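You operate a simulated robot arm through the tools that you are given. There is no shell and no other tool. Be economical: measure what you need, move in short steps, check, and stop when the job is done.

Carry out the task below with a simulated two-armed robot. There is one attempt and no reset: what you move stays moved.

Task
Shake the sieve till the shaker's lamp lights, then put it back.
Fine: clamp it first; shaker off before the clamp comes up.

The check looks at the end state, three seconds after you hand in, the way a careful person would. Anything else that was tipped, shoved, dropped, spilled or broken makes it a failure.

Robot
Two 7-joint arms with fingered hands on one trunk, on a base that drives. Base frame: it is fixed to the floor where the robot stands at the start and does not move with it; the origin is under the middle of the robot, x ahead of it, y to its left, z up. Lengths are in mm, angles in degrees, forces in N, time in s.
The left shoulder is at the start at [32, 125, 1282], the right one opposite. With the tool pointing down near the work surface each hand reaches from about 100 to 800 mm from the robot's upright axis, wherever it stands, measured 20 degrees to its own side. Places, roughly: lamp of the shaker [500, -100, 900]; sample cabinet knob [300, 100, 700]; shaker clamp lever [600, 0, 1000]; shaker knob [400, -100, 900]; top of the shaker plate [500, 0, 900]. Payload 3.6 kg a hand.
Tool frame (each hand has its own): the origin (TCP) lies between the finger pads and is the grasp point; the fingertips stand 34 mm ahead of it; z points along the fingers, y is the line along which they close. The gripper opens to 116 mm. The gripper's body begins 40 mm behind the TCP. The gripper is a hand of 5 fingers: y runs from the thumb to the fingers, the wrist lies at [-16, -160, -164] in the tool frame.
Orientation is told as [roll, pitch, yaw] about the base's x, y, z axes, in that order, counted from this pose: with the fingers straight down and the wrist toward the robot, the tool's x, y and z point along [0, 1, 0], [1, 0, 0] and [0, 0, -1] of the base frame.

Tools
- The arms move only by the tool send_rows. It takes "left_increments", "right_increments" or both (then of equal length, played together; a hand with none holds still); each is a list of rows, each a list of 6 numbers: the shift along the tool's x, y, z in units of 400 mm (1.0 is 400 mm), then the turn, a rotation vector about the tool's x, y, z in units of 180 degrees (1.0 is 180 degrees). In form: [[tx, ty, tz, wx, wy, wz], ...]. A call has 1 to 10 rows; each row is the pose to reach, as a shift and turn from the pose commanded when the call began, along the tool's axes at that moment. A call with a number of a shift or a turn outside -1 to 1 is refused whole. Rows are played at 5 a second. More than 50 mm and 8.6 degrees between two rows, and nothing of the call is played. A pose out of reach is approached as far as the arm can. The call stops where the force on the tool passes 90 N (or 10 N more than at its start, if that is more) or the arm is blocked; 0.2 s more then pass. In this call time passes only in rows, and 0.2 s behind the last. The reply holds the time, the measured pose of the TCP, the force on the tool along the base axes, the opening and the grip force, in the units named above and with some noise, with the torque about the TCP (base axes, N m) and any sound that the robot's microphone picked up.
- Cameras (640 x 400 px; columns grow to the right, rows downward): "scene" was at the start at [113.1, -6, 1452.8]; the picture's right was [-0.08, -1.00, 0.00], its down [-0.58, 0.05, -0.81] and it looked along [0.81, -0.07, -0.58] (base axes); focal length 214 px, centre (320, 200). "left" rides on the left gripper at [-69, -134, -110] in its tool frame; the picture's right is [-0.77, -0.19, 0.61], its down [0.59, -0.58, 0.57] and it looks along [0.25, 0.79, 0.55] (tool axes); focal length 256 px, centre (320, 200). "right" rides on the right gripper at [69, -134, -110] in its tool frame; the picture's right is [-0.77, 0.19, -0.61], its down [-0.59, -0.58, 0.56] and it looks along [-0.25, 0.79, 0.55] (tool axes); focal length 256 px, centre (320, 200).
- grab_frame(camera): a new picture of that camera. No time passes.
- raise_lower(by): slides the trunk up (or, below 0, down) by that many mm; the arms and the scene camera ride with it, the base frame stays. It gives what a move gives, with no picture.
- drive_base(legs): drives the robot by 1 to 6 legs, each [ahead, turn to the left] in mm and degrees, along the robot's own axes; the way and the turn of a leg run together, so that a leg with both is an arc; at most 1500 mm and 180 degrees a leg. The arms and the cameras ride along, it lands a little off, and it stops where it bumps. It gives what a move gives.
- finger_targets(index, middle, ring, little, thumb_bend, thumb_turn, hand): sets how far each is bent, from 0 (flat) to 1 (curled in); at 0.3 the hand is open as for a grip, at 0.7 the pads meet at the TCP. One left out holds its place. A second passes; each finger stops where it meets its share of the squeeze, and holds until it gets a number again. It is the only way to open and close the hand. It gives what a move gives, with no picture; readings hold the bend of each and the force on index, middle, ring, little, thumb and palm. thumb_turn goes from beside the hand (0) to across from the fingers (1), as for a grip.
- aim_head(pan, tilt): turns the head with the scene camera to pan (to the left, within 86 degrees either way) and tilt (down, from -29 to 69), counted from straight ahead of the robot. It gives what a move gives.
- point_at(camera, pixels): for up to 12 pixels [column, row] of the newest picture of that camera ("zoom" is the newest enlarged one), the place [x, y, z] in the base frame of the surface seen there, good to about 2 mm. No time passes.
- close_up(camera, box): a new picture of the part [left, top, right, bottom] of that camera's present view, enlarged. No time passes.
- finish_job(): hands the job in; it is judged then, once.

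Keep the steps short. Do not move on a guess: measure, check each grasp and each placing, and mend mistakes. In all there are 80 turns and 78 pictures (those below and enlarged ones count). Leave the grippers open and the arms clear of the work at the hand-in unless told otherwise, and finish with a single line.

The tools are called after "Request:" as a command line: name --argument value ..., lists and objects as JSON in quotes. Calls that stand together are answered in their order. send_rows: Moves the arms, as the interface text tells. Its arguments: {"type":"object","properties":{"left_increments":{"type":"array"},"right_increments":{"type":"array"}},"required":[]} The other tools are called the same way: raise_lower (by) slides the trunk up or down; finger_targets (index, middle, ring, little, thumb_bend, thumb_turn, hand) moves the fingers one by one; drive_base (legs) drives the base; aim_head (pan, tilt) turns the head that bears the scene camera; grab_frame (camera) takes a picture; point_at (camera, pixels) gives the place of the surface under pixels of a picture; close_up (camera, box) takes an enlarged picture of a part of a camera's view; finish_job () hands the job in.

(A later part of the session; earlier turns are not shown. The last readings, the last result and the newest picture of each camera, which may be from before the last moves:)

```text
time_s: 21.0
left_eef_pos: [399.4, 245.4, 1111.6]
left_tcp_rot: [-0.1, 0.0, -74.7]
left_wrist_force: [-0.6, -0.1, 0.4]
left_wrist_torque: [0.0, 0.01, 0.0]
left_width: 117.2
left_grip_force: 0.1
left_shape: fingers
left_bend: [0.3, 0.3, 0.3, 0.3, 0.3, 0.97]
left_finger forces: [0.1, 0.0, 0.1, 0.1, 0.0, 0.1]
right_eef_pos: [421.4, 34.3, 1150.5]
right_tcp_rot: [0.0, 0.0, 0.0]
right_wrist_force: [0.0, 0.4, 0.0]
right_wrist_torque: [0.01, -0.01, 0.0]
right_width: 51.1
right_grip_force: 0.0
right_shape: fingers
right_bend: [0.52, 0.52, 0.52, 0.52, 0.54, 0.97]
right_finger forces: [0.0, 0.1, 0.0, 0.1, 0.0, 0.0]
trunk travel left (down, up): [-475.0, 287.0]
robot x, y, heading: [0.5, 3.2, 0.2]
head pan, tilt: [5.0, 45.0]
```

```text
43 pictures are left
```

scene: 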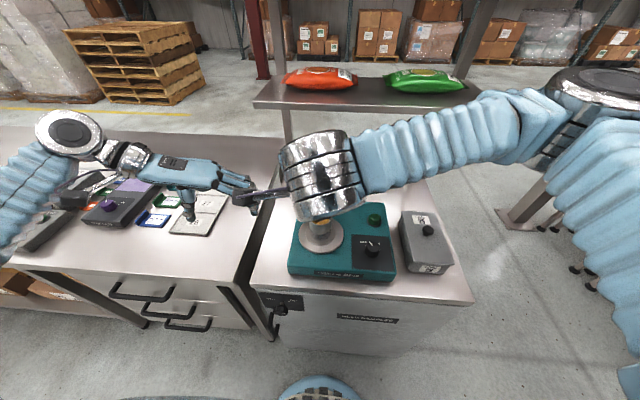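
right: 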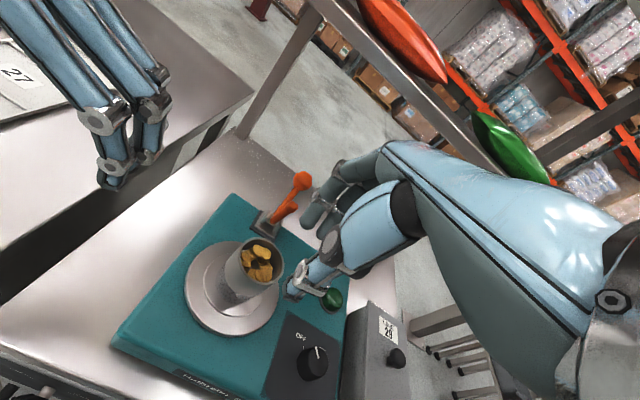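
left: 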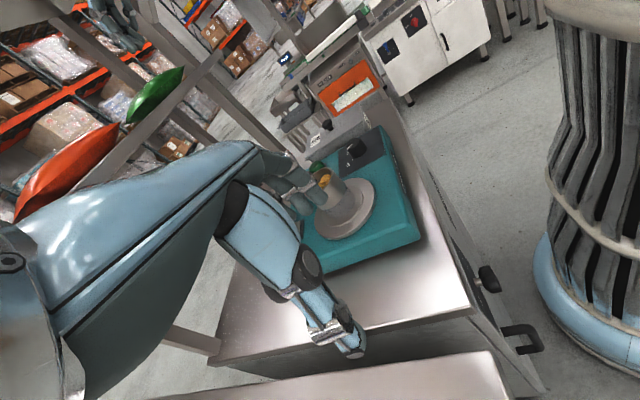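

I'll move the hand forward over the ball to (651,36) at z 1090, with the fingertips still above the ball's top, and check.

Request:
send_rows --right_increments '[[0, 0.09, 0.04, 0, 0, 0], [0, 0.18, 0.08, 0, 0, 0], [0, 0.27, 0.11, 0, 0, 0], [0, 0.36, 0.14, 0, 0, 0], [0, 0.45, 0.15, 0, 0, 0], [0, 0.53, 0.15, 0, 0, 0], [0, 0.5735, 0.15, 0, 0, 0], [0, 0.5735, 0.15, 0, 0, 0]]'

Request:
grab_frame --camera "right"

Request:
close_up --camera "scene" --box '[240, 90, 420, 250]'

Request:
grab_frame --camera "left"

```text
time_s: 22.8
left_eef_pos: [399.6, 245.7, 1111.3]
left_tcp_rot: [0.0, 0.0, -74.8]
left_wrist_force: [0.1, 0.2, -0.4]
left_wrist_torque: [-0.01, -0.01, 0.01]
left_width: 117.8
left_grip_force: 0.0
left_shape: fingers
left_bend: [0.3, 0.3, 0.3, 0.3, 0.3, 0.97]
left_finger forces: [0.1, 0.0, 0.0, 0.1, 0.1, 0.0]
right_eef_pos: [651.6, 36.3, 1090.0]
right_tcp_rot: [0.0, 0.0, 0.0]
right_wrist_force: [-1.2, 0.1, -0.2]
right_wrist_torque: [-0.04, 0.03, -0.01]
right_width: 51.0
right_grip_force: 0.0
right_shape: fingers
right_bend: [0.52, 0.52, 0.52, 0.52, 0.54, 0.97]
right_finger forces: [0.1, 0.0, 0.0, 0.1, 0.0, 0.1]
trunk travel left (down, up): [-475.0, 287.0]
robot x, y, heading: [-2.8, 1.3, 0.2]
head pan, tilt: [5.0, 45.0]
```

```text
42 pictures are left
```

right: 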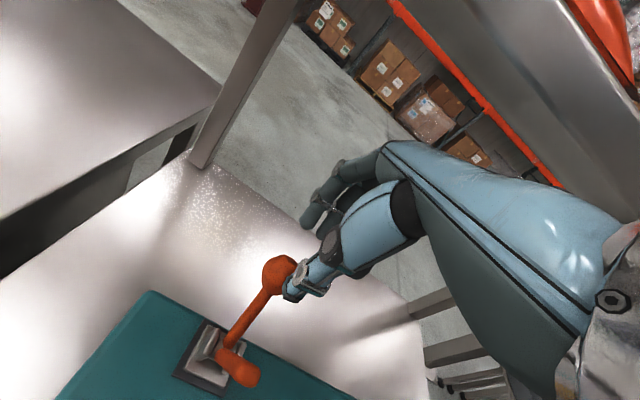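

```text
2.50 times, centred on (330, 170) of scene
```

zoom: 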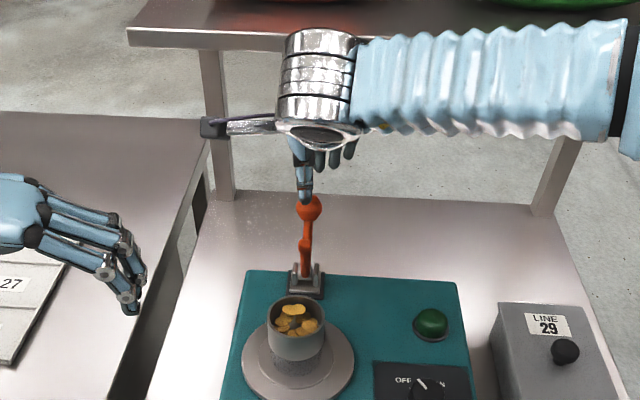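

```text
40 pictures are left
```

left: 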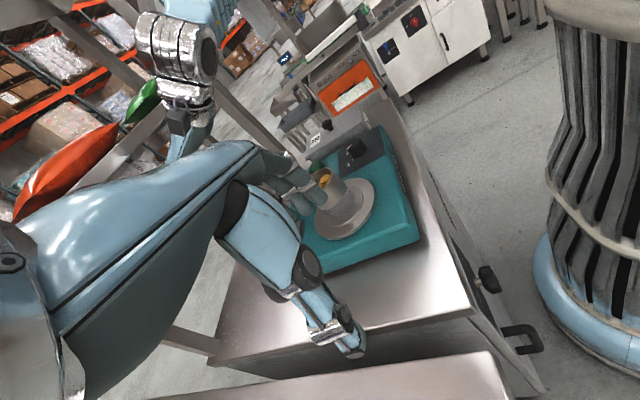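

The thumb is in front of the ball and the fingers are behind it. I'll lower the hand around the ball to TCP z 1038 in small steps.

Request:
send_rows --right_increments '[[0, 0, 0.03, 0, 0, 0], [0, 0, 0.06, 0, 0, 0], [0, 0, 0.09, 0, 0, 0], [0, 0, 0.115, 0, 0, 0], [0, 0, 0.13, 0, 0, 0], [0, 0, 0.13, 0, 0, 0]]'

Request:
grab_frame --camera "right"

```text
time_s: 24.2
left_eef_pos: [399.9, 245.2, 1110.1]
left_tcp_rot: [0.0, 0.0, -74.8]
left_wrist_force: [0.0, -0.3, 0.1]
left_wrist_torque: [0.01, 0.03, 0.04]
left_width: 117.6
left_grip_force: 0.1
left_shape: fingers
left_bend: [0.3, 0.3, 0.3, 0.3, 0.3, 0.97]
left_finger forces: [0.0, 0.0, 0.0, 0.0, 0.0, 0.1]
right_eef_pos: [651.1, 36.2, 1038.0]
right_tcp_rot: [0.1, 0.0, 0.0]
right_wrist_force: [0.0, 0.1, 0.0]
right_wrist_torque: [-0.01, 0.0, 0.0]
right_width: 50.8
right_grip_force: 0.0
right_shape: fingers
right_bend: [0.52, 0.52, 0.52, 0.52, 0.54, 0.97]
right_finger forces: [0.1, 0.1, 0.0, 0.0, 0.1, 0.1]
trunk travel left (down, up): [-475.0, 287.0]
robot x, y, heading: [-0.5, -3.2, -0.1]
head pan, tilt: [5.0, 45.0]
```

```text
39 pictures are left
```

right: 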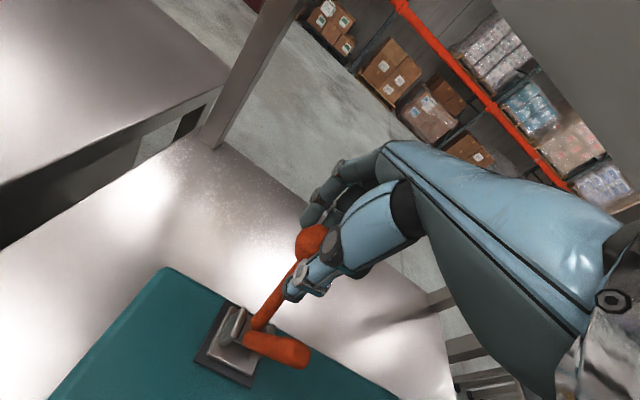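

The ball is caged and nothing is touching it yet. I'll pull it forward along its arc, about halfway to upright, and watch the force.

Request:
send_rows --right_increments '[[0, -0.025, -0.008, 0, 0, 0], [0, -0.0475, -0.0175, 0, 0, 0], [0, -0.075, -0.03, 0, 0, 0], [0, -0.105, -0.04, 0, 0, 0], [0, -0.1375, -0.046, 0, 0, 0], [0, -0.1675, -0.0475, 0, 0, 0], [0, -0.1675, -0.0475, 0, 0, 0]]'

Request:
grab_frame --camera "right"

Request:
close_up --camera "scene" --box '[240, 90, 420, 250]'

```text
time_s: 25.8
left_eef_pos: [399.4, 245.2, 1111.5]
left_tcp_rot: [0.0, 0.0, -74.7]
left_wrist_force: [-0.4, 1.0, 0.0]
left_wrist_torque: [-0.02, 0.04, -0.02]
left_width: 117.3
left_grip_force: 0.1
left_shape: fingers
left_bend: [0.3, 0.3, 0.3, 0.3, 0.3, 0.97]
left_finger forces: [0.0, 0.0, 0.0, 0.0, 0.0, 0.0]
right_eef_pos: [584.1, 36.2, 1056.8]
right_tcp_rot: [0.0, 0.1, -0.1]
right_wrist_force: [0.1, 0.3, -0.2]
right_wrist_torque: [0.02, 0.01, -0.01]
right_width: 51.1
right_grip_force: 0.6
right_shape: fingers
right_bend: [0.52, 0.52, 0.52, 0.52, 0.54, 0.97]
right_finger forces: [0.1, 0.1, 0.1, 0.0, 0.0, 0.1]
trunk travel left (down, up): [-475.0, 287.0]
robot x, y, heading: [-1.2, 1.2, 0.1]
head pan, tilt: [5.0, 45.0]
```

```text
38 pictures are left
```

right: 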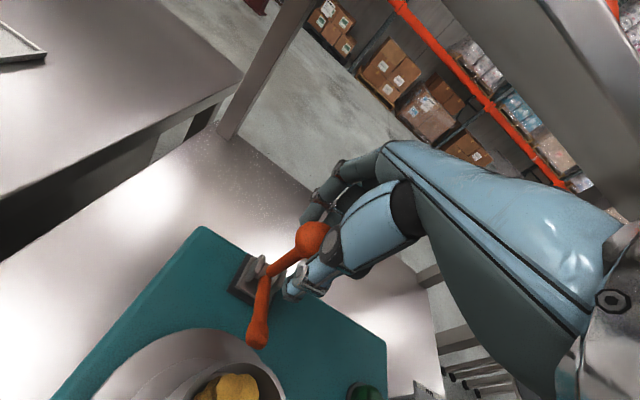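

```text
2.50 times, centred on (330, 170) of scene
```

zoom: 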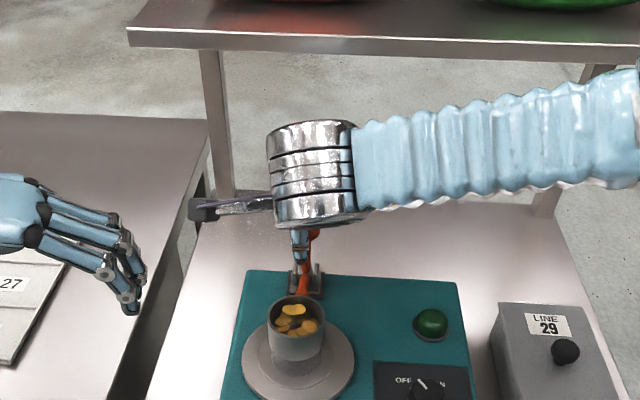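

The lever moved with almost no force. I'll measure the ball, the toe tip and the sieve's near rim in this view.

Request:
point_at --camera "right" --pixels '[[310, 236], [285, 262], [264, 290], [258, 335], [255, 262], [240, 365], [275, 278]]'

```text
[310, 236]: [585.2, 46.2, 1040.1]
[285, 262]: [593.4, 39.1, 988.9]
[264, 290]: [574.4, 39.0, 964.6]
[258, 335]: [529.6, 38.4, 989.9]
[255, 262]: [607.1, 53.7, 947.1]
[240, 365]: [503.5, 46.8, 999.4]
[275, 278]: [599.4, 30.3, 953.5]
```

The toe is still about 30° above horizontal. I'll tuck the thumb in a little to keep it off the sieve rim, then keep pulling forward, staying a bit higher.

Request:
finger_targets --hand "right" --thumb_bend 0.59

Request:
send_rows --right_increments '[[0, -0.015, 0, 0, 0, 0], [0, -0.0315, 0, 0, 0, 0], [0, -0.047, 0.003, 0, 0, 0], [0, -0.062, 0.006, 0, 0, 0], [0, -0.077, 0.01, 0, 0, 0], [0, -0.077, 0.01, 0, 0, 0]]'

Request:
grab_frame --camera "right"

```text
time_s: 26.8
left_eef_pos: [398.9, 245.1, 1110.4]
left_tcp_rot: [-0.1, 0.0, -74.7]
left_wrist_force: [0.4, 0.7, 0.6]
left_wrist_torque: [0.01, -0.02, 0.0]
left_width: 117.7
left_grip_force: 0.1
left_shape: fingers
left_bend: [0.3, 0.3, 0.3, 0.3, 0.3, 0.97]
left_finger forces: [0.1, 0.1, 0.0, 0.1, 0.0, 0.0]
right_eef_pos: [584.8, 36.6, 1056.9]
right_tcp_rot: [0.0, 0.1, 0.0]
right_wrist_force: [-0.3, 0.2, 0.5]
right_wrist_torque: [0.02, -0.01, -0.01]
right_width: 43.7
right_grip_force: 0.0
right_shape: fingers
right_bend: [0.52, 0.52, 0.52, 0.52, 0.59, 0.97]
right_finger forces: [0.0, 0.0, 0.1, 0.0, 0.1, 0.0]
trunk travel left (down, up): [-475.0, 287.0]
robot x, y, heading: [-3.7, -1.7, -0.1]
head pan, tilt: [5.0, 45.0]
```

```text
time_s: 28.2
left_eef_pos: [400.5, 245.5, 1110.8]
left_tcp_rot: [0.0, 0.0, -74.7]
left_wrist_force: [-0.1, -0.9, 0.2]
left_wrist_torque: [-0.02, 0.02, -0.01]
left_width: 117.2
left_grip_force: 0.0
left_shape: fingers
left_bend: [0.3, 0.3, 0.3, 0.3, 0.3, 0.97]
left_finger forces: [0.0, 0.0, 0.0, 0.0, 0.1, 0.0]
right_eef_pos: [554.1, 36.5, 1054.0]
right_tcp_rot: [0.0, 0.2, 0.0]
right_wrist_force: [-0.9, -0.1, -0.1]
right_wrist_torque: [0.03, 0.02, -0.01]
right_width: 43.9
right_grip_force: 0.1
right_shape: fingers
right_bend: [0.52, 0.52, 0.52, 0.52, 0.59, 0.97]
right_finger forces: [0.1, 0.0, 0.1, 0.0, 0.0, 0.0]
trunk travel left (down, up): [-475.0, 287.0]
robot x, y, heading: [-0.2, 2.6, 0.0]
head pan, tilt: [5.0, 45.0]
```

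```text
36 pictures are left
```

right: 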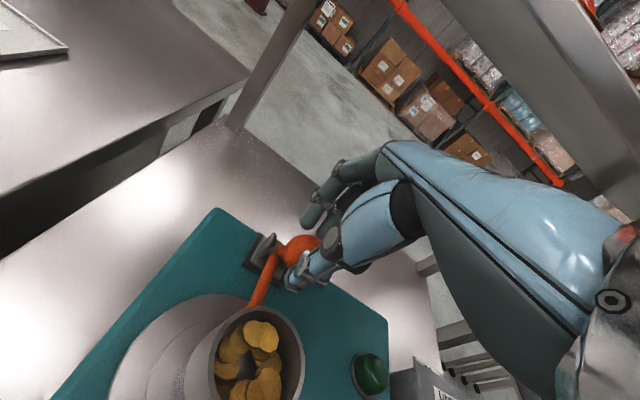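

Request:
point_at --camera "right" --pixels '[[300, 245], [290, 255], [270, 270], [255, 298], [262, 285], [232, 330], [217, 345]]'

Request:
close_up --camera "right" --box '[180, 210, 340, 340]'

```text
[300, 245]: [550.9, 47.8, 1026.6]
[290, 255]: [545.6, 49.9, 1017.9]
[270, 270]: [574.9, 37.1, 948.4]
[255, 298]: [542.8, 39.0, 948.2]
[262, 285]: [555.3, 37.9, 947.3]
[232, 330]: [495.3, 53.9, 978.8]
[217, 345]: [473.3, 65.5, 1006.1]
```

```text
3.08 times, centred on (260, 275) of right
```

zoom: 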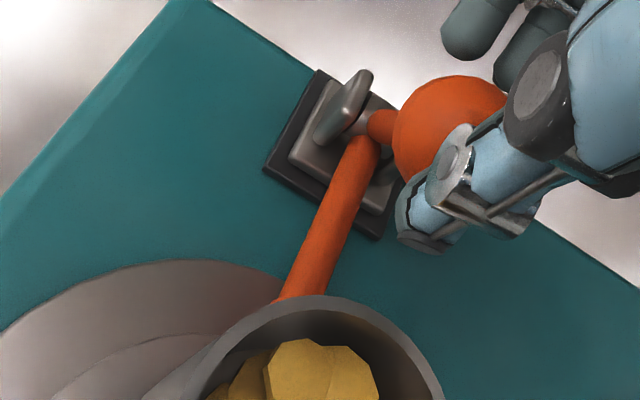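

The toe is now level, with its top at z 948 all along, and it lies over the sieve's flange. The ball seems to have swung ahead of the fingers on its own. I'll press gently a little further to make sure it is at its stop.

Request:
send_rows --right_increments '[[0, -0.0125, 0.0, 0, 0, 0], [0, -0.025, 0.0, 0, 0, 0], [0, -0.035, 0.004, 0, 0, 0], [0, -0.035, 0.004, 0, 0, 0]]'

Request:
close_up --camera "right" --box '[180, 190, 340, 340]'

Request:
close_up --camera "left" --box '[240, 120, 400, 250]'

```text
time_s: 29.2
left_eef_pos: [401.8, 244.4, 1110.2]
left_tcp_rot: [0.1, -0.1, -74.7]
left_wrist_force: [0.1, 0.0, -0.2]
left_wrist_torque: [-0.01, 0.03, -0.02]
left_width: 117.3
left_grip_force: 0.0
left_shape: fingers
left_bend: [0.3, 0.3, 0.3, 0.3, 0.3, 0.97]
left_finger forces: [0.0, 0.1, 0.0, 0.1, 0.0, 0.0]
right_eef_pos: [540.4, 35.5, 1052.4]
right_tcp_rot: [0.1, -0.1, 0.0]
right_wrist_force: [5.3, 0.1, 3.3]
right_wrist_torque: [0.02, -0.26, -0.01]
right_width: 46.5
right_grip_force: 2.5
right_shape: fingers
right_bend: [0.51, 0.51, 0.52, 0.52, 0.59, 0.97]
right_finger forces: [2.9, 2.7, 0.0, 0.1, 0.1, 0.0]
trunk travel left (down, up): [-475.0, 287.0]
robot x, y, heading: [1.1, -0.2, 0.1]
head pan, tilt: [5.0, 45.0]
```

```text
2.67 times, centred on (260, 265) of right
```

zoom: 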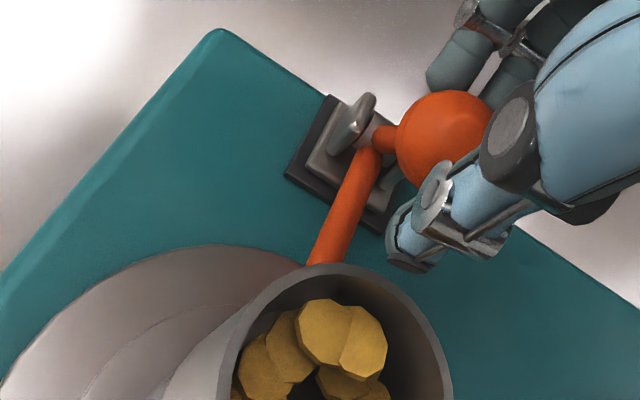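

```text
3.08 times, centred on (320, 185) of left
```

zoom: 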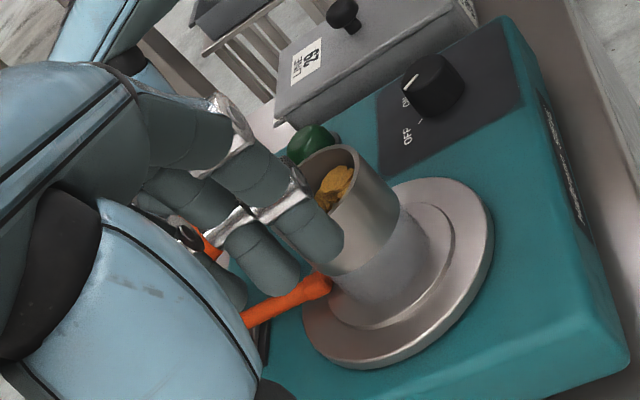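

The lever is firm at its stop (5 N), with the toe resting on the flange, so it is clamped. I'll ease off, lift the right hand clear and bring it back over near the knob at z about 1080.

Request:
send_rows --right_increments '[[0, 0.012, 0, 0, 0, 0], [0, 0.02, -0.06, 0, 0, 0], [0, 0.02, -0.15, 0, 0, 0], [0, -0.03, -0.2, 0, 0, 0], [-0.07, -0.12, -0.2, 0, 0, 0], [-0.16, -0.19, -0.2, 0, 0, 0], [-0.25, -0.24, -0.2, 0, 0, 0], [-0.34, -0.28, -0.18, 0, 0, 0], [-0.4, -0.283, -0.15, 0, 0, 0], [-0.4, -0.283, -0.15, 0, 0, 0]]'

Request:
finger_targets --hand "right" --index 0.4 --middle 0.4 --ring 0.3 --little 0.3 --thumb_bend 0.4

Request:
grab_frame --camera "right"

Request:
close_up --camera "scene" --box '[280, 150, 470, 290]'

```text
time_s: 31.4
left_eef_pos: [400.1, 243.4, 1110.4]
left_tcp_rot: [0.0, 0.1, -74.7]
left_wrist_force: [-0.3, -0.6, -0.3]
left_wrist_torque: [0.03, 0.04, 0.02]
left_width: 117.4
left_grip_force: 0.0
left_shape: fingers
left_bend: [0.3, 0.3, 0.3, 0.3, 0.3, 0.97]
left_finger forces: [0.1, 0.0, 0.0, 0.0, 0.0, 0.0]
right_eef_pos: [436.7, -91.4, 1121.1]
right_tcp_rot: [0.0, -0.1, 0.3]
right_wrist_force: [0.3, -0.4, 0.0]
right_wrist_torque: [0.03, 0.01, 0.0]
right_width: 43.5
right_grip_force: 0.1
right_shape: fingers
right_bend: [0.52, 0.52, 0.52, 0.52, 0.59, 0.97]
right_finger forces: [0.1, 0.0, 0.1, 0.1, 0.0, 0.0]
right hand out of reach, approached as far as the arm can: row 8, 9, 10
trunk travel left (down, up): [-475.0, 287.0]
robot x, y, heading: [-0.6, 2.7, -0.1]
head pan, tilt: [5.0, 45.0]
```

```text
time_s: 32.4
left_eef_pos: [398.9, 245.9, 1111.2]
left_tcp_rot: [0.0, 0.0, -74.7]
left_wrist_force: [0.3, 0.1, -0.9]
left_wrist_torque: [-0.03, 0.0, -0.04]
left_width: 117.5
left_grip_force: 0.1
left_shape: fingers
left_bend: [0.3, 0.3, 0.3, 0.3, 0.3, 0.97]
left_finger forces: [0.0, 0.0, 0.0, 0.0, 0.0, 0.0]
right_eef_pos: [436.7, -89.1, 1121.0]
right_tcp_rot: [0.0, 0.0, 0.4]
right_wrist_force: [-0.3, 0.0, 0.3]
right_wrist_torque: [-0.01, -0.02, -0.03]
right_width: 88.5
right_grip_force: 0.1
right_shape: fingers
right_bend: [0.4, 0.4, 0.3, 0.3, 0.4, 0.97]
right_finger forces: [0.1, 0.1, 0.0, 0.0, 0.0, 0.1]
trunk travel left (down, up): [-475.0, 287.0]
robot x, y, heading: [-1.5, -0.5, 0.2]
head pan, tilt: [5.0, 45.0]
```

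```text
32 pictures are left
```

right: 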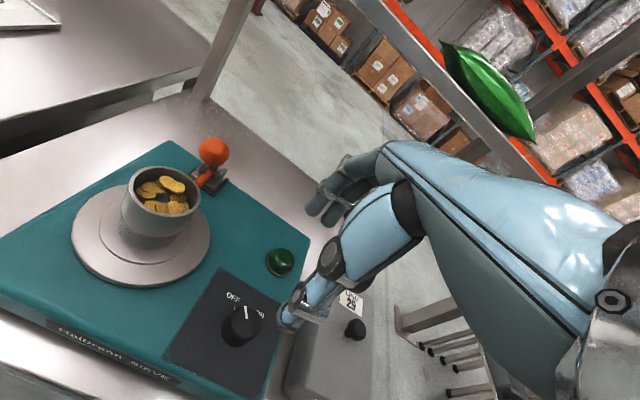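

```text
2.86 times, centred on (375, 220) of scene
```

zoom: 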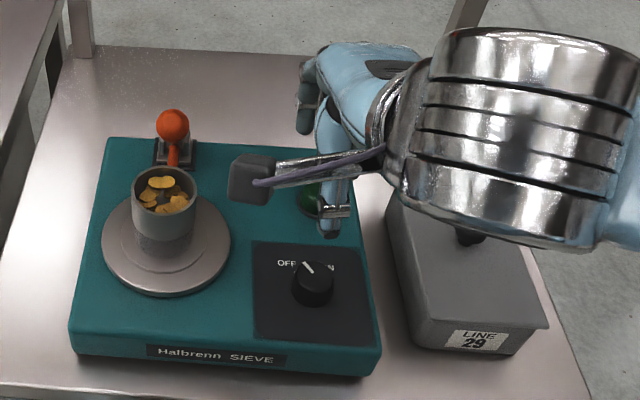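

The clamp is down. The right arm is folded too tightly here, so I'll back the base 100 mm for elbow room. Before that I'll measure the knob, its pointer and the grey box in the right view.

Request:
point_at --camera "right" --pixels '[[242, 320], [246, 309], [231, 325], [258, 325], [240, 340], [232, 296], [262, 306], [310, 320], [278, 262], [212, 152], [322, 350]]'

Request:
drive_base --legs '[[-100, 0]]'

Request:
grab_frame --camera "right"

```text
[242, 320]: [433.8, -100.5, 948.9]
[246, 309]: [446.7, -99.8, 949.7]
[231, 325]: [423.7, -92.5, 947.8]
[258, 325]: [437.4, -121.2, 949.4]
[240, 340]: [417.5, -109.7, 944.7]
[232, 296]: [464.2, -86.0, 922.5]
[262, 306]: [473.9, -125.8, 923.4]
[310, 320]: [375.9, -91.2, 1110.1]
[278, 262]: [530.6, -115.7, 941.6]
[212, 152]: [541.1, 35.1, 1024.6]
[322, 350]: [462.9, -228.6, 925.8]
```

```text
time_s: 33.5
left_eef_pos: [330.2, 244.3, 1103.6]
left_tcp_rot: [-1.3, 0.3, -74.6]
left_wrist_force: [-0.1, 0.0, 0.1]
left_wrist_torque: [0.07, -0.01, 0.05]
left_width: 117.4
left_grip_force: 0.0
left_shape: fingers
left_bend: [0.3, 0.3, 0.3, 0.3, 0.3, 0.97]
left_finger forces: [0.0, 0.0, 0.0, 0.1, 0.1, 0.0]
right_eef_pos: [366.3, -90.1, 1113.0]
right_tcp_rot: [0.0, 1.3, 0.3]
right_wrist_force: [-1.7, -2.3, 0.3]
right_wrist_torque: [0.12, -0.07, 0.0]
right_width: 88.3
right_grip_force: 0.1
right_shape: fingers
right_bend: [0.4, 0.4, 0.3, 0.3, 0.4, 0.97]
right_finger forces: [0.0, 0.0, 0.0, 0.0, 0.0, 0.0]
trunk travel left (down, up): [-475.0, 287.0]
robot x, y, heading: [-98.4, 1.0, -0.3]
head pan, tilt: [5.0, 45.0]
```

```text
30 pictures are left
```

right: 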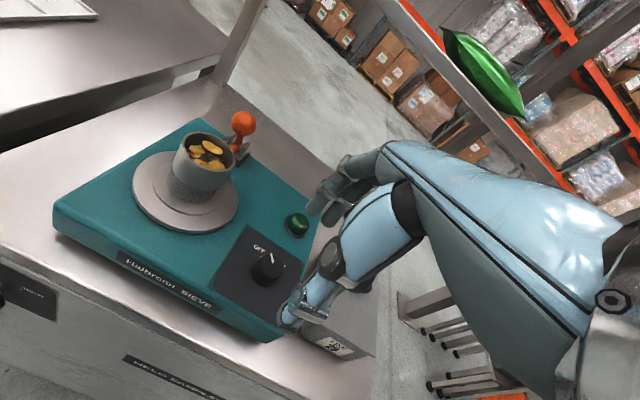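

The base moved back about 98 mm. I'll turn the right hand to yaw +45° in place, so it can turn the knob clockwise afterwards, and read its settled pose.

Request:
send_rows --right_increments '[[0, 0, 0, 0, 0, -0.04], [0, 0, 0, 0, 0, -0.085], [0, 0, 0, 0, 0, -0.13], [0, 0, 0, 0, 0, -0.175], [0, 0, 0, 0, 0, -0.22], [0, 0, 0, 0, 0, -0.25], [0, 0, 0, 0, 0, -0.25]]'

Request:
close_up --camera "scene" --box '[280, 130, 440, 260]'

```text
time_s: 34.1
left_eef_pos: [276.7, 228.4, 1126.9]
left_tcp_rot: [1.8, 0.0, -76.4]
left_wrist_force: [0.5, -0.5, -0.6]
left_wrist_torque: [0.03, 0.07, -0.03]
left_width: 117.8
left_grip_force: 0.0
left_shape: fingers
left_bend: [0.3, 0.3, 0.3, 0.3, 0.3, 0.97]
left_finger forces: [0.1, 0.0, 0.0, 0.0, 0.0, 0.0]
right_eef_pos: [368.3, -114.4, 1084.3]
right_tcp_rot: [1.0, 7.6, 0.4]
right_wrist_force: [1.4, -3.1, -0.6]
right_wrist_torque: [0.12, 0.06, 0.0]
right_width: 88.5
right_grip_force: 0.0
right_shape: fingers
right_bend: [0.4, 0.4, 0.3, 0.3, 0.4, 0.97]
right_finger forces: [0.1, 0.1, 0.1, 0.0, 0.0, 0.1]
trunk travel left (down, up): [-475.0, 287.0]
robot x, y, heading: [-95.9, 0.3, -0.2]
head pan, tilt: [5.0, 45.0]
stopped in row 2 (left hand): the arm was blocked; the commanded pose is now the measured one
```

```text
3.08 times, centred on (360, 195) of scene
```

zoom: 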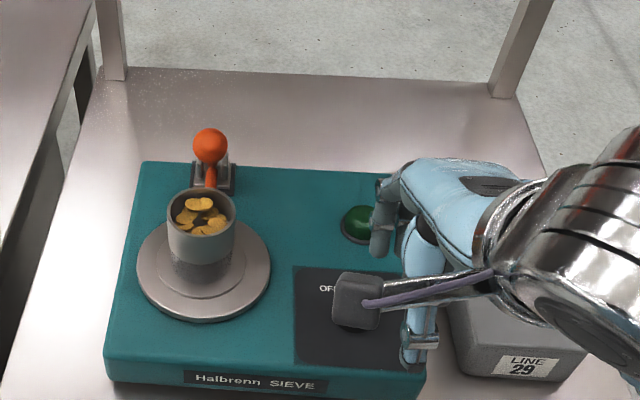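

The move stopped early because the left arm reported it was blocked, and the hands shifted oddly. I'll look at the whole scene before doing anything else.

Request:
grab_frame --camera "scene"

Request:
grab_frame --camera "left"

```text
28 pictures are left
```

scene: 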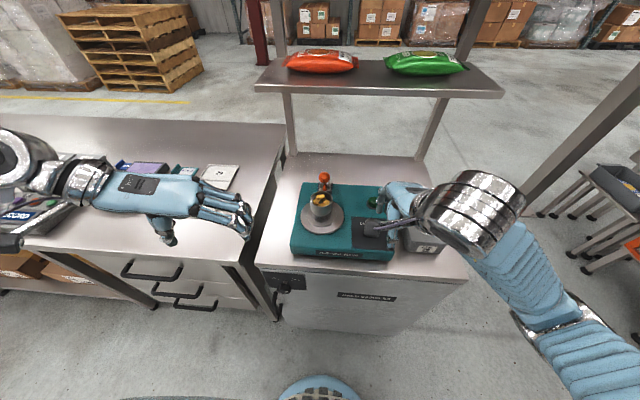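

```text
27 pictures are left
```

left: 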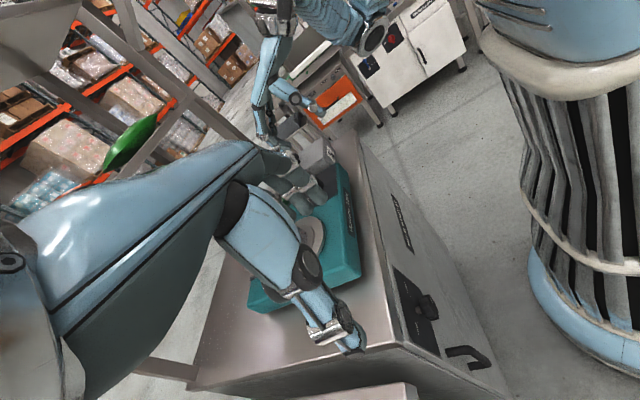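

Nothing looks touched, so the arms were most likely still settling after the drive. I'll hold both arms for a moment and re-read the poses.

Request:
send_rows --left_increments '[[0, 0, 0, 0, 0, 0], [0, 0, 0, 0, 0, 0], [0, 0, 0, 0, 0, 0]]' --right_increments '[[0, 0, 0, 0, 0, 0], [0, 0, 0, 0, 0, 0], [0, 0, 0, 0, 0, 0]]'

```text
time_s: 34.4
left_eef_pos: [184.7, 231.2, 1143.4]
left_tcp_rot: [6.5, -0.6, -76.0]
left_wrist_force: [1.3, -1.9, 0.4]
left_wrist_torque: [0.1, 0.09, -0.09]
left_width: 117.8
left_grip_force: 0.0
left_shape: fingers
left_bend: [0.3, 0.3, 0.3, 0.3, 0.3, 0.97]
left_finger forces: [0.0, 0.0, 0.0, 0.0, 0.1, 0.1]
right_eef_pos: [297.1, -112.8, 1092.7]
right_tcp_rot: [1.6, 5.6, -0.7]
right_wrist_force: [-11.0, 7.3, -11.2]
right_wrist_torque: [-0.24, -0.77, -0.27]
right_width: 88.9
right_grip_force: 0.1
right_shape: fingers
right_bend: [0.4, 0.4, 0.3, 0.3, 0.4, 0.97]
right_finger forces: [0.0, 0.0, 0.0, 0.0, 0.1, 0.1]
trunk travel left (down, up): [-475.0, 287.0]
robot x, y, heading: [-100.5, -1.6, 0.3]
head pan, tilt: [5.0, 45.0]
stopped in row 1 (left hand): the arm was blocked; the commanded pose is now the measured one
```

The hands are still drifting back. I'll let time pass with a small head move and read again, with a picture.

Request:
aim_head --pan 4 --tilt 52

Request:
grab_frame --camera "scene"

```text
time_s: 35.1
left_eef_pos: [231.1, 231.4, 1136.6]
left_tcp_rot: [4.4, -0.2, -76.5]
left_wrist_force: [-0.5, -0.2, 1.3]
left_wrist_torque: [0.04, 0.0, 0.04]
left_width: 117.8
left_grip_force: 0.1
left_shape: fingers
left_bend: [0.3, 0.3, 0.3, 0.3, 0.3, 0.97]
left_finger forces: [0.1, 0.0, 0.0, 0.1, 0.0, 0.0]
right_eef_pos: [342.6, -117.4, 1089.9]
right_tcp_rot: [0.9, 6.0, -1.1]
right_wrist_force: [4.7, -5.1, 5.3]
right_wrist_torque: [0.27, 0.3, 0.15]
right_width: 89.0
right_grip_force: 0.1
right_shape: fingers
right_bend: [0.4, 0.4, 0.3, 0.3, 0.4, 0.97]
right_finger forces: [0.0, 0.0, 0.1, 0.0, 0.0, 0.0]
trunk travel left (down, up): [-475.0, 287.0]
robot x, y, heading: [-97.8, -2.7, 0.1]
head pan, tilt: [4.0, 52.0]
```

```text
26 pictures are left
```

scene: 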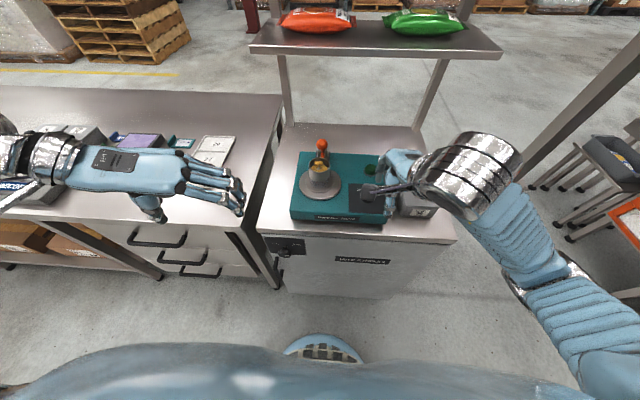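

It is settled now, with the right hand at (343,-117,1090) and pitched 6°. I'll level it first.

Request:
send_rows --right_increments '[[0, 0, 0, -0.017, 0, 0], [0, 0, 0, -0.033, -0.005, 0], [0, 0, 0, -0.033, -0.005, 0]]'

```text
time_s: 35.9
left_eef_pos: [220.3, 231.5, 1137.3]
left_tcp_rot: [4.9, -0.5, -76.4]
left_wrist_force: [-0.8, 0.4, 0.2]
left_wrist_torque: [0.01, -0.06, 0.0]
left_width: 117.5
left_grip_force: 0.1
left_shape: fingers
left_bend: [0.3, 0.3, 0.3, 0.3, 0.3, 0.97]
left_finger forces: [0.0, 0.0, 0.0, 0.0, 0.0, 0.1]
right_eef_pos: [335.2, -108.5, 1095.6]
right_tcp_rot: [-0.6, -1.1, 0.5]
right_wrist_force: [-0.8, -0.4, -0.2]
right_wrist_torque: [-0.02, -0.05, -0.03]
right_width: 88.7
right_grip_force: 0.0
right_shape: fingers
right_bend: [0.4, 0.4, 0.3, 0.3, 0.4, 0.97]
right_finger forces: [0.1, 0.0, 0.0, 0.0, 0.0, 0.0]
right hand out of reach, approached as far as the arm can: row 1, 2, 3
trunk travel left (down, up): [-475.0, 287.0]
robot x, y, heading: [-95.6, -0.8, 0.1]
head pan, tilt: [4.0, 52.0]
```

The hand is still near the arm's inner limit. I'll move it about 100 mm forward while turning to yaw +45°, staying high.

Request:
send_rows --right_increments '[[0, 0.05, 0, 0, 0, -0.035], [0, 0.1, 0, 0, 0, -0.08], [0, 0.15, 0, 0, 0, -0.125], [0, 0.2, 0, 0, 0, -0.17], [0, 0.25, 0, 0, 0, -0.215], [0, 0.25, 0, 0, 0, -0.25], [0, 0.25, 0, 0, 0, -0.25]]'

```text
time_s: 37.5
left_eef_pos: [223.0, 230.5, 1135.0]
left_tcp_rot: [4.7, -0.5, -76.5]
left_wrist_force: [0.2, -0.5, 0.8]
left_wrist_torque: [-0.01, 0.0, 0.0]
left_width: 118.0
left_grip_force: 0.0
left_shape: fingers
left_bend: [0.3, 0.3, 0.3, 0.3, 0.3, 0.97]
left_finger forces: [0.0, 0.0, 0.1, 0.1, 0.0, 0.1]
right_eef_pos: [439.8, -108.0, 1093.6]
right_tcp_rot: [-0.9, -0.2, 45.4]
right_wrist_force: [0.2, -0.3, 0.1]
right_wrist_torque: [0.02, -0.02, -0.02]
right_width: 88.7
right_grip_force: 0.0
right_shape: fingers
right_bend: [0.4, 0.4, 0.3, 0.3, 0.4, 0.97]
right_finger forces: [0.1, 0.0, 0.0, 0.1, 0.0, 0.1]
trunk travel left (down, up): [-475.0, 287.0]
robot x, y, heading: [-98.7, 0.6, -0.3]
head pan, tilt: [4.0, 52.0]
```

It reached (440,-108,1094) at yaw 45°. I'll centre over the knob at (430,-105) and go down to z 1000, just above it.

Request:
send_rows --right_increments '[[0.01, -0.006, 0.08, 0, 0, 0], [0.023, -0.012, 0.16, 0, 0, 0], [0.023, -0.012, 0.234, 0, 0, 0], [0.023, -0.012, 0.234, 0, 0, 0]]'

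Request:
grab_frame --camera "right"

Request:
close_up --camera "scene" --box '[280, 110, 460, 250]'

```text
time_s: 38.5
left_eef_pos: [222.3, 231.7, 1135.5]
left_tcp_rot: [4.7, -0.4, -76.5]
left_wrist_force: [-0.6, 0.4, -0.2]
left_wrist_torque: [-0.01, -0.03, -0.02]
left_width: 117.6
left_grip_force: 0.0
left_shape: fingers
left_bend: [0.3, 0.3, 0.3, 0.3, 0.3, 0.97]
left_finger forces: [0.0, 0.1, 0.0, 0.0, 0.1, 0.0]
right_eef_pos: [429.9, -106.6, 999.7]
right_tcp_rot: [-0.8, -0.2, 45.3]
right_wrist_force: [-0.2, -1.0, 0.8]
right_wrist_torque: [-0.03, -0.02, 0.01]
right_width: 88.8
right_grip_force: 0.0
right_shape: fingers
right_bend: [0.4, 0.4, 0.3, 0.3, 0.4, 0.97]
right_finger forces: [0.0, 0.0, 0.1, 0.1, 0.0, 0.0]
trunk travel left (down, up): [-475.0, 287.0]
robot x, y, heading: [-94.7, -1.1, -0.2]
head pan, tilt: [4.0, 52.0]
```

```text
25 pictures are left
```

right: 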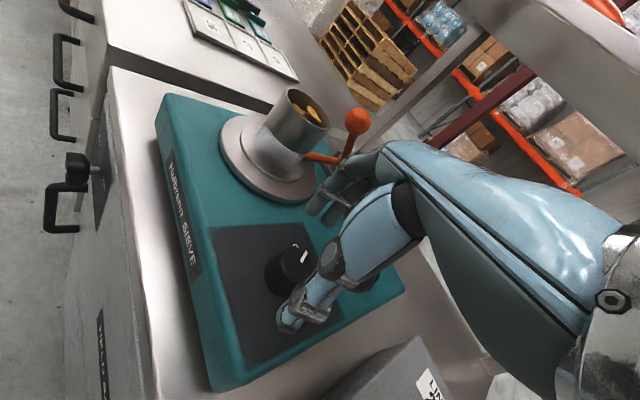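

```text
2.86 times, centred on (370, 180) of scene
```

zoom: 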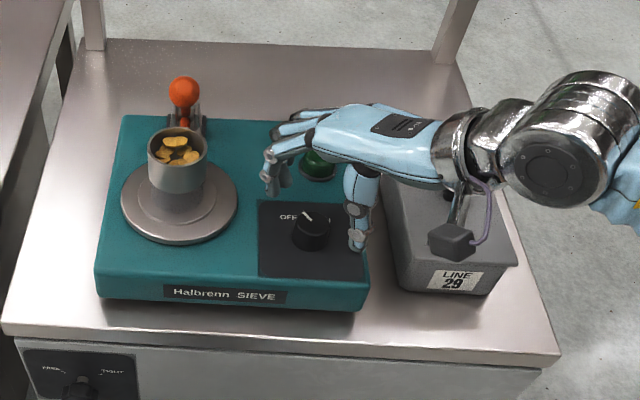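

The knob is between the thumb and fingers. I'll lower to TCP z 958 and close gently on it.

Request:
send_rows --right_increments '[[0, 0, 0.04, 0, 0, 0], [0, 0, 0.08, 0, 0, 0], [0, 0, 0.104, 0, 0, 0], [0, 0, 0.104, 0, 0, 0]]'

Request:
finger_targets --hand "right" --index 0.66 --middle 0.66 --thumb_bend 0.66

Request:
grab_frame --camera "right"

```text
time_s: 39.5
left_eef_pos: [221.9, 231.1, 1135.9]
left_tcp_rot: [4.7, -0.5, -76.6]
left_wrist_force: [0.1, 0.2, 0.4]
left_wrist_torque: [0.0, -0.01, 0.0]
left_width: 117.5
left_grip_force: 0.1
left_shape: fingers
left_bend: [0.3, 0.3, 0.3, 0.3, 0.3, 0.97]
left_finger forces: [0.0, 0.0, 0.0, 0.0, 0.0, 0.1]
right_eef_pos: [432.0, -106.3, 959.9]
right_tcp_rot: [-1.1, -0.5, 45.4]
right_wrist_force: [-1.1, -2.3, 11.4]
right_wrist_torque: [0.46, -0.32, -0.03]
right_width: 88.6
right_grip_force: 6.0
right_shape: fingers
right_bend: [0.4, 0.4, 0.3, 0.3, 0.4, 0.97]
right_finger forces: [9.6, 2.1, 0.1, 0.0, 0.1, 0.0]
trunk travel left (down, up): [-475.0, 287.0]
robot x, y, heading: [-97.2, 2.1, 0.1]
head pan, tilt: [4.0, 52.0]
```

```text
time_s: 40.5
left_eef_pos: [222.2, 230.7, 1135.7]
left_tcp_rot: [4.7, -0.5, -76.4]
left_wrist_force: [-0.1, -0.4, -0.5]
left_wrist_torque: [0.01, 0.02, -0.04]
left_width: 117.5
left_grip_force: 0.0
left_shape: fingers
left_bend: [0.3, 0.3, 0.3, 0.3, 0.3, 0.97]
left_finger forces: [0.0, 0.0, 0.1, 0.0, 0.0, 0.0]
right_eef_pos: [431.9, -105.3, 959.4]
right_tcp_rot: [-0.9, -0.5, 45.4]
right_wrist_force: [8.0, 7.4, 18.9]
right_wrist_torque: [0.25, -0.1, 0.1]
right_width: 28.4
right_grip_force: 20.5
right_shape: fingers
right_bend: [0.63, 0.59, 0.3, 0.3, 0.63, 0.97]
right_finger forces: [12.4, 12.7, 0.0, 0.1, 15.6, 0.0]
trunk travel left (down, up): [-475.0, 287.0]
robot x, y, heading: [-97.8, -1.4, 0.4]
head pan, tilt: [4.0, 52.0]
```

```text
23 pictures are left
```

right: 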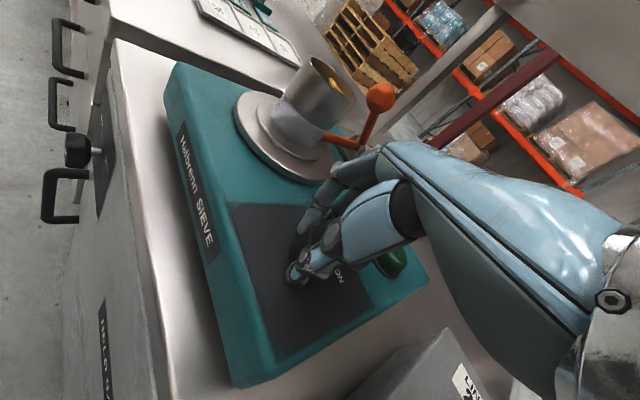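

The knob is gripped with a width of 28 mm and about 15 N, and the tips press lightly on the panel. I'll lift 5 mm to relieve that and turn clockwise 60°.

Request:
send_rows --right_increments '[[0, 0, -0.012, 0, 0, 0], [0, 0, -0.012, 0, 0, 0.04], [0, 0, -0.012, 0, 0, 0.08], [0, 0, -0.012, 0, 0, 0.12], [0, 0, -0.012, 0, 0, 0.16], [0, 0, -0.012, 0, 0, 0.2], [0, 0, -0.012, 0, 0, 0.24], [0, 0, -0.012, 0, 0, 0.28], [0, 0, -0.012, 0, 0, 0.32], [0, 0, -0.012, 0, 0, 0.335]]'

Request:
close_up --camera "scene" --box '[280, 110, 460, 250]'

Request:
grab_frame --camera "right"

```text
time_s: 42.7
left_eef_pos: [225.4, 234.5, 1135.5]
left_tcp_rot: [4.5, -0.7, -76.6]
left_wrist_force: [-1.5, -0.3, 0.0]
left_wrist_torque: [0.01, 0.01, 0.01]
left_width: 117.8
left_grip_force: 0.0
left_shape: fingers
left_bend: [0.3, 0.3, 0.3, 0.3, 0.3, 0.97]
left_finger forces: [0.1, 0.1, 0.0, 0.0, 0.1, 0.1]
right_eef_pos: [434.0, -99.8, 965.0]
right_tcp_rot: [-0.1, -1.0, -14.5]
right_wrist_force: [19.4, 22.5, 0.6]
right_wrist_torque: [0.74, -0.5, 0.15]
right_width: 18.4
right_grip_force: 14.6
right_shape: fingers
right_bend: [0.64, 0.58, 0.3, 0.3, 0.66, 0.94]
right_finger forces: [10.0, 9.7, 0.0, 0.1, 9.9, 0.0]
right hand out of reach, approached as far as the arm can: row 7, 8
trunk travel left (down, up): [-475.0, 287.0]
robot x, y, heading: [-96.2, -2.4, 0.4]
head pan, tilt: [4.0, 52.0]
```

```text
2.86 times, centred on (370, 180) of scene
```

zoom: 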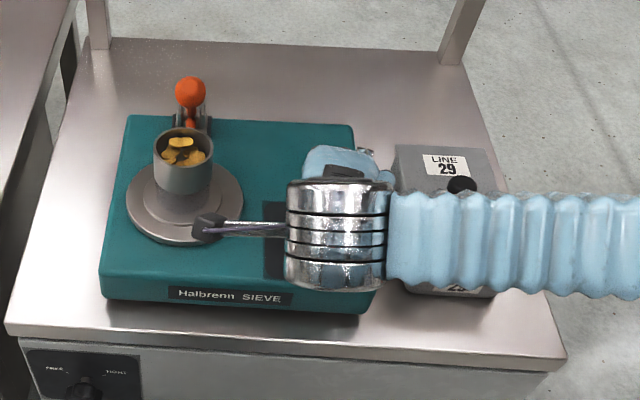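

```text
21 pictures are left
```

right: 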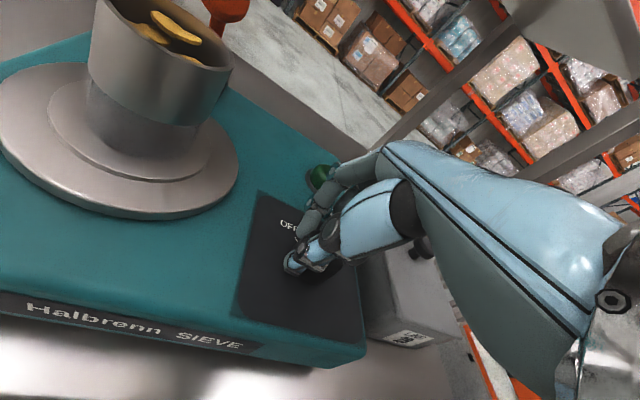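

I turned about 60°, but the grip reading changed to 18 mm with a side force, so it may have slipped. I'll open the fingers, lift straight up, and check the pointer.

Request:
finger_targets --hand "right" --index 0.4 --middle 0.4 --thumb_bend 0.4 --thumb_turn 0.97

Request:
send_rows --right_increments '[[0, 0, -0.05, 0, 0, 0], [0, 0, -0.1, 0, 0, 0], [0, 0, -0.2, 0, 0, -0.04], [-0.05, 0.03, -0.25, 0, 0, -0.08], [-0.1, 0.05, -0.25, 0, 0, -0.12], [-0.15, 0.05, -0.25, 0, 0, -0.16], [-0.2, 0.05, -0.25, 0, 0, -0.2], [-0.25, 0.05, -0.25, 0, 0, -0.24], [-0.25, 0.05, -0.25, 0, 0, -0.28], [-0.25, 0.05, -0.25, 0, 0, -0.32]]'

Request:
close_up --camera "scene" --box '[290, 130, 420, 230]'

```text
time_s: 43.7
left_eef_pos: [223.1, 231.8, 1135.8]
left_tcp_rot: [4.7, -0.5, -76.5]
left_wrist_force: [-0.9, -0.1, -0.6]
left_wrist_torque: [-0.02, -0.02, 0.04]
left_width: 117.7
left_grip_force: 0.2
left_shape: fingers
left_bend: [0.3, 0.3, 0.3, 0.3, 0.3, 0.97]
left_finger forces: [0.1, 0.1, 0.0, 0.0, 0.0, 0.1]
right_eef_pos: [431.0, -106.2, 962.1]
right_tcp_rot: [-0.3, -0.9, -14.9]
right_wrist_force: [-0.3, 0.2, 1.2]
right_wrist_torque: [0.02, 0.01, 0.0]
right_width: 88.5
right_grip_force: 0.1
right_shape: fingers
right_bend: [0.4, 0.4, 0.3, 0.3, 0.4, 0.96]
right_finger forces: [0.0, 0.1, 0.0, 0.1, 0.0, 0.0]
trunk travel left (down, up): [-475.0, 287.0]
robot x, y, heading: [-97.8, 1.1, -0.1]
head pan, tilt: [4.0, 52.0]
```

```text
time_s: 45.9
left_eef_pos: [222.2, 232.6, 1135.2]
left_tcp_rot: [4.6, -0.5, -76.5]
left_wrist_force: [0.0, 0.7, -0.1]
left_wrist_torque: [0.01, 0.03, -0.01]
left_width: 117.7
left_grip_force: 0.0
left_shape: fingers
left_bend: [0.3, 0.3, 0.3, 0.3, 0.3, 0.97]
left_finger forces: [0.0, 0.0, 0.0, 0.0, 0.0, 0.0]
right_eef_pos: [434.9, -191.2, 1060.5]
right_tcp_rot: [-1.2, -2.4, 37.7]
right_wrist_force: [-0.3, -0.4, 0.2]
right_wrist_torque: [-0.02, -0.02, 0.0]
right_width: 88.4
right_grip_force: 0.1
right_shape: fingers
right_bend: [0.4, 0.4, 0.3, 0.3, 0.4, 0.96]
right_finger forces: [0.1, 0.1, 0.0, 0.0, 0.0, 0.1]
right hand out of reach, approached as far as the arm can: row 10
trunk travel left (down, up): [-475.0, 287.0]
robot x, y, heading: [-95.6, 2.4, 0.2]
head pan, tilt: [4.0, 52.0]
```

```text
4.00 times, centred on (355, 180) of scene
```

zoom: 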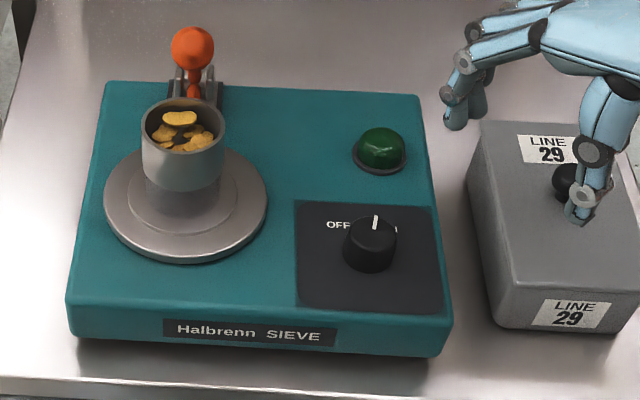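

The pointer turned about halfway, to straight ahead. I need another 40° or so clockwise. I'll re-measure the knob centre for a better grip.

Request:
point_at --camera "zoom" --pixels '[[346, 232], [395, 232], [372, 218], [371, 245], [375, 218], [375, 228], [395, 229], [107, 85], [418, 98], [560, 185], [480, 130], [208, 160]]'

Request:
close_up --camera "right" --box '[150, 150, 390, 300]'

```text
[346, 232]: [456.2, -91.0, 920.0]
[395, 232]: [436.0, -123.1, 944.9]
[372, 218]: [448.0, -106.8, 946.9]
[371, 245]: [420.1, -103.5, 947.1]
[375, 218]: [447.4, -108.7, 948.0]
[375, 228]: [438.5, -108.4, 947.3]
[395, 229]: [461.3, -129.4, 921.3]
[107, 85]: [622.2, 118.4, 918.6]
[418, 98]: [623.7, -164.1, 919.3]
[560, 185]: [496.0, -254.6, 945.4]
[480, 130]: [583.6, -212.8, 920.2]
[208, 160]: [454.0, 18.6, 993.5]
```

```text
2.67 times, centred on (270, 225) of right
```

zoom: 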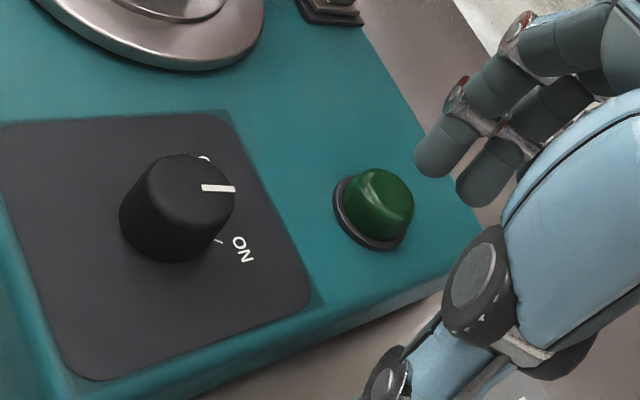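

The ON tick is about 35° further clockwise. The knob centre is (433,-106). I'll move back above it at yaw 45° and z 1010 and read the pose.

Request:
send_rows --right_increments '[[0.05, 0.05, 0, 0, 0, 0], [0.1, 0.1, 0, 0, 0, 0], [0.14, 0.15, 0.02, 0, 0, -0.013], [0.174, 0.188, 0.07, 0, 0, -0.013], [0.174, 0.188, 0.13, 0, 0, -0.013], [0.174, 0.188, 0.13, 0, 0, -0.013]]'

```text
time_s: 47.3
left_eef_pos: [221.5, 231.2, 1136.4]
left_tcp_rot: [4.7, -0.5, -76.5]
left_wrist_force: [-0.4, 0.2, -0.5]
left_wrist_torque: [0.03, -0.01, 0.02]
left_width: 117.8
left_grip_force: 0.0
left_shape: fingers
left_bend: [0.3, 0.3, 0.3, 0.3, 0.3, 0.97]
left_finger forces: [0.1, 0.0, 0.0, 0.0, 0.1, 0.0]
right_eef_pos: [432.8, -105.2, 1010.9]
right_tcp_rot: [-1.1, -0.2, 45.0]
right_wrist_force: [-1.2, 0.1, 0.2]
right_wrist_torque: [-0.01, -0.02, 0.01]
right_width: 88.6
right_grip_force: 0.2
right_shape: fingers
right_bend: [0.4, 0.4, 0.3, 0.3, 0.4, 0.96]
right_finger forces: [0.1, 0.0, 0.0, 0.1, 0.1, 0.0]
trunk travel left (down, up): [-475.0, 287.0]
robot x, y, heading: [-100.4, -2.0, 0.1]
head pan, tilt: [4.0, 52.0]
```

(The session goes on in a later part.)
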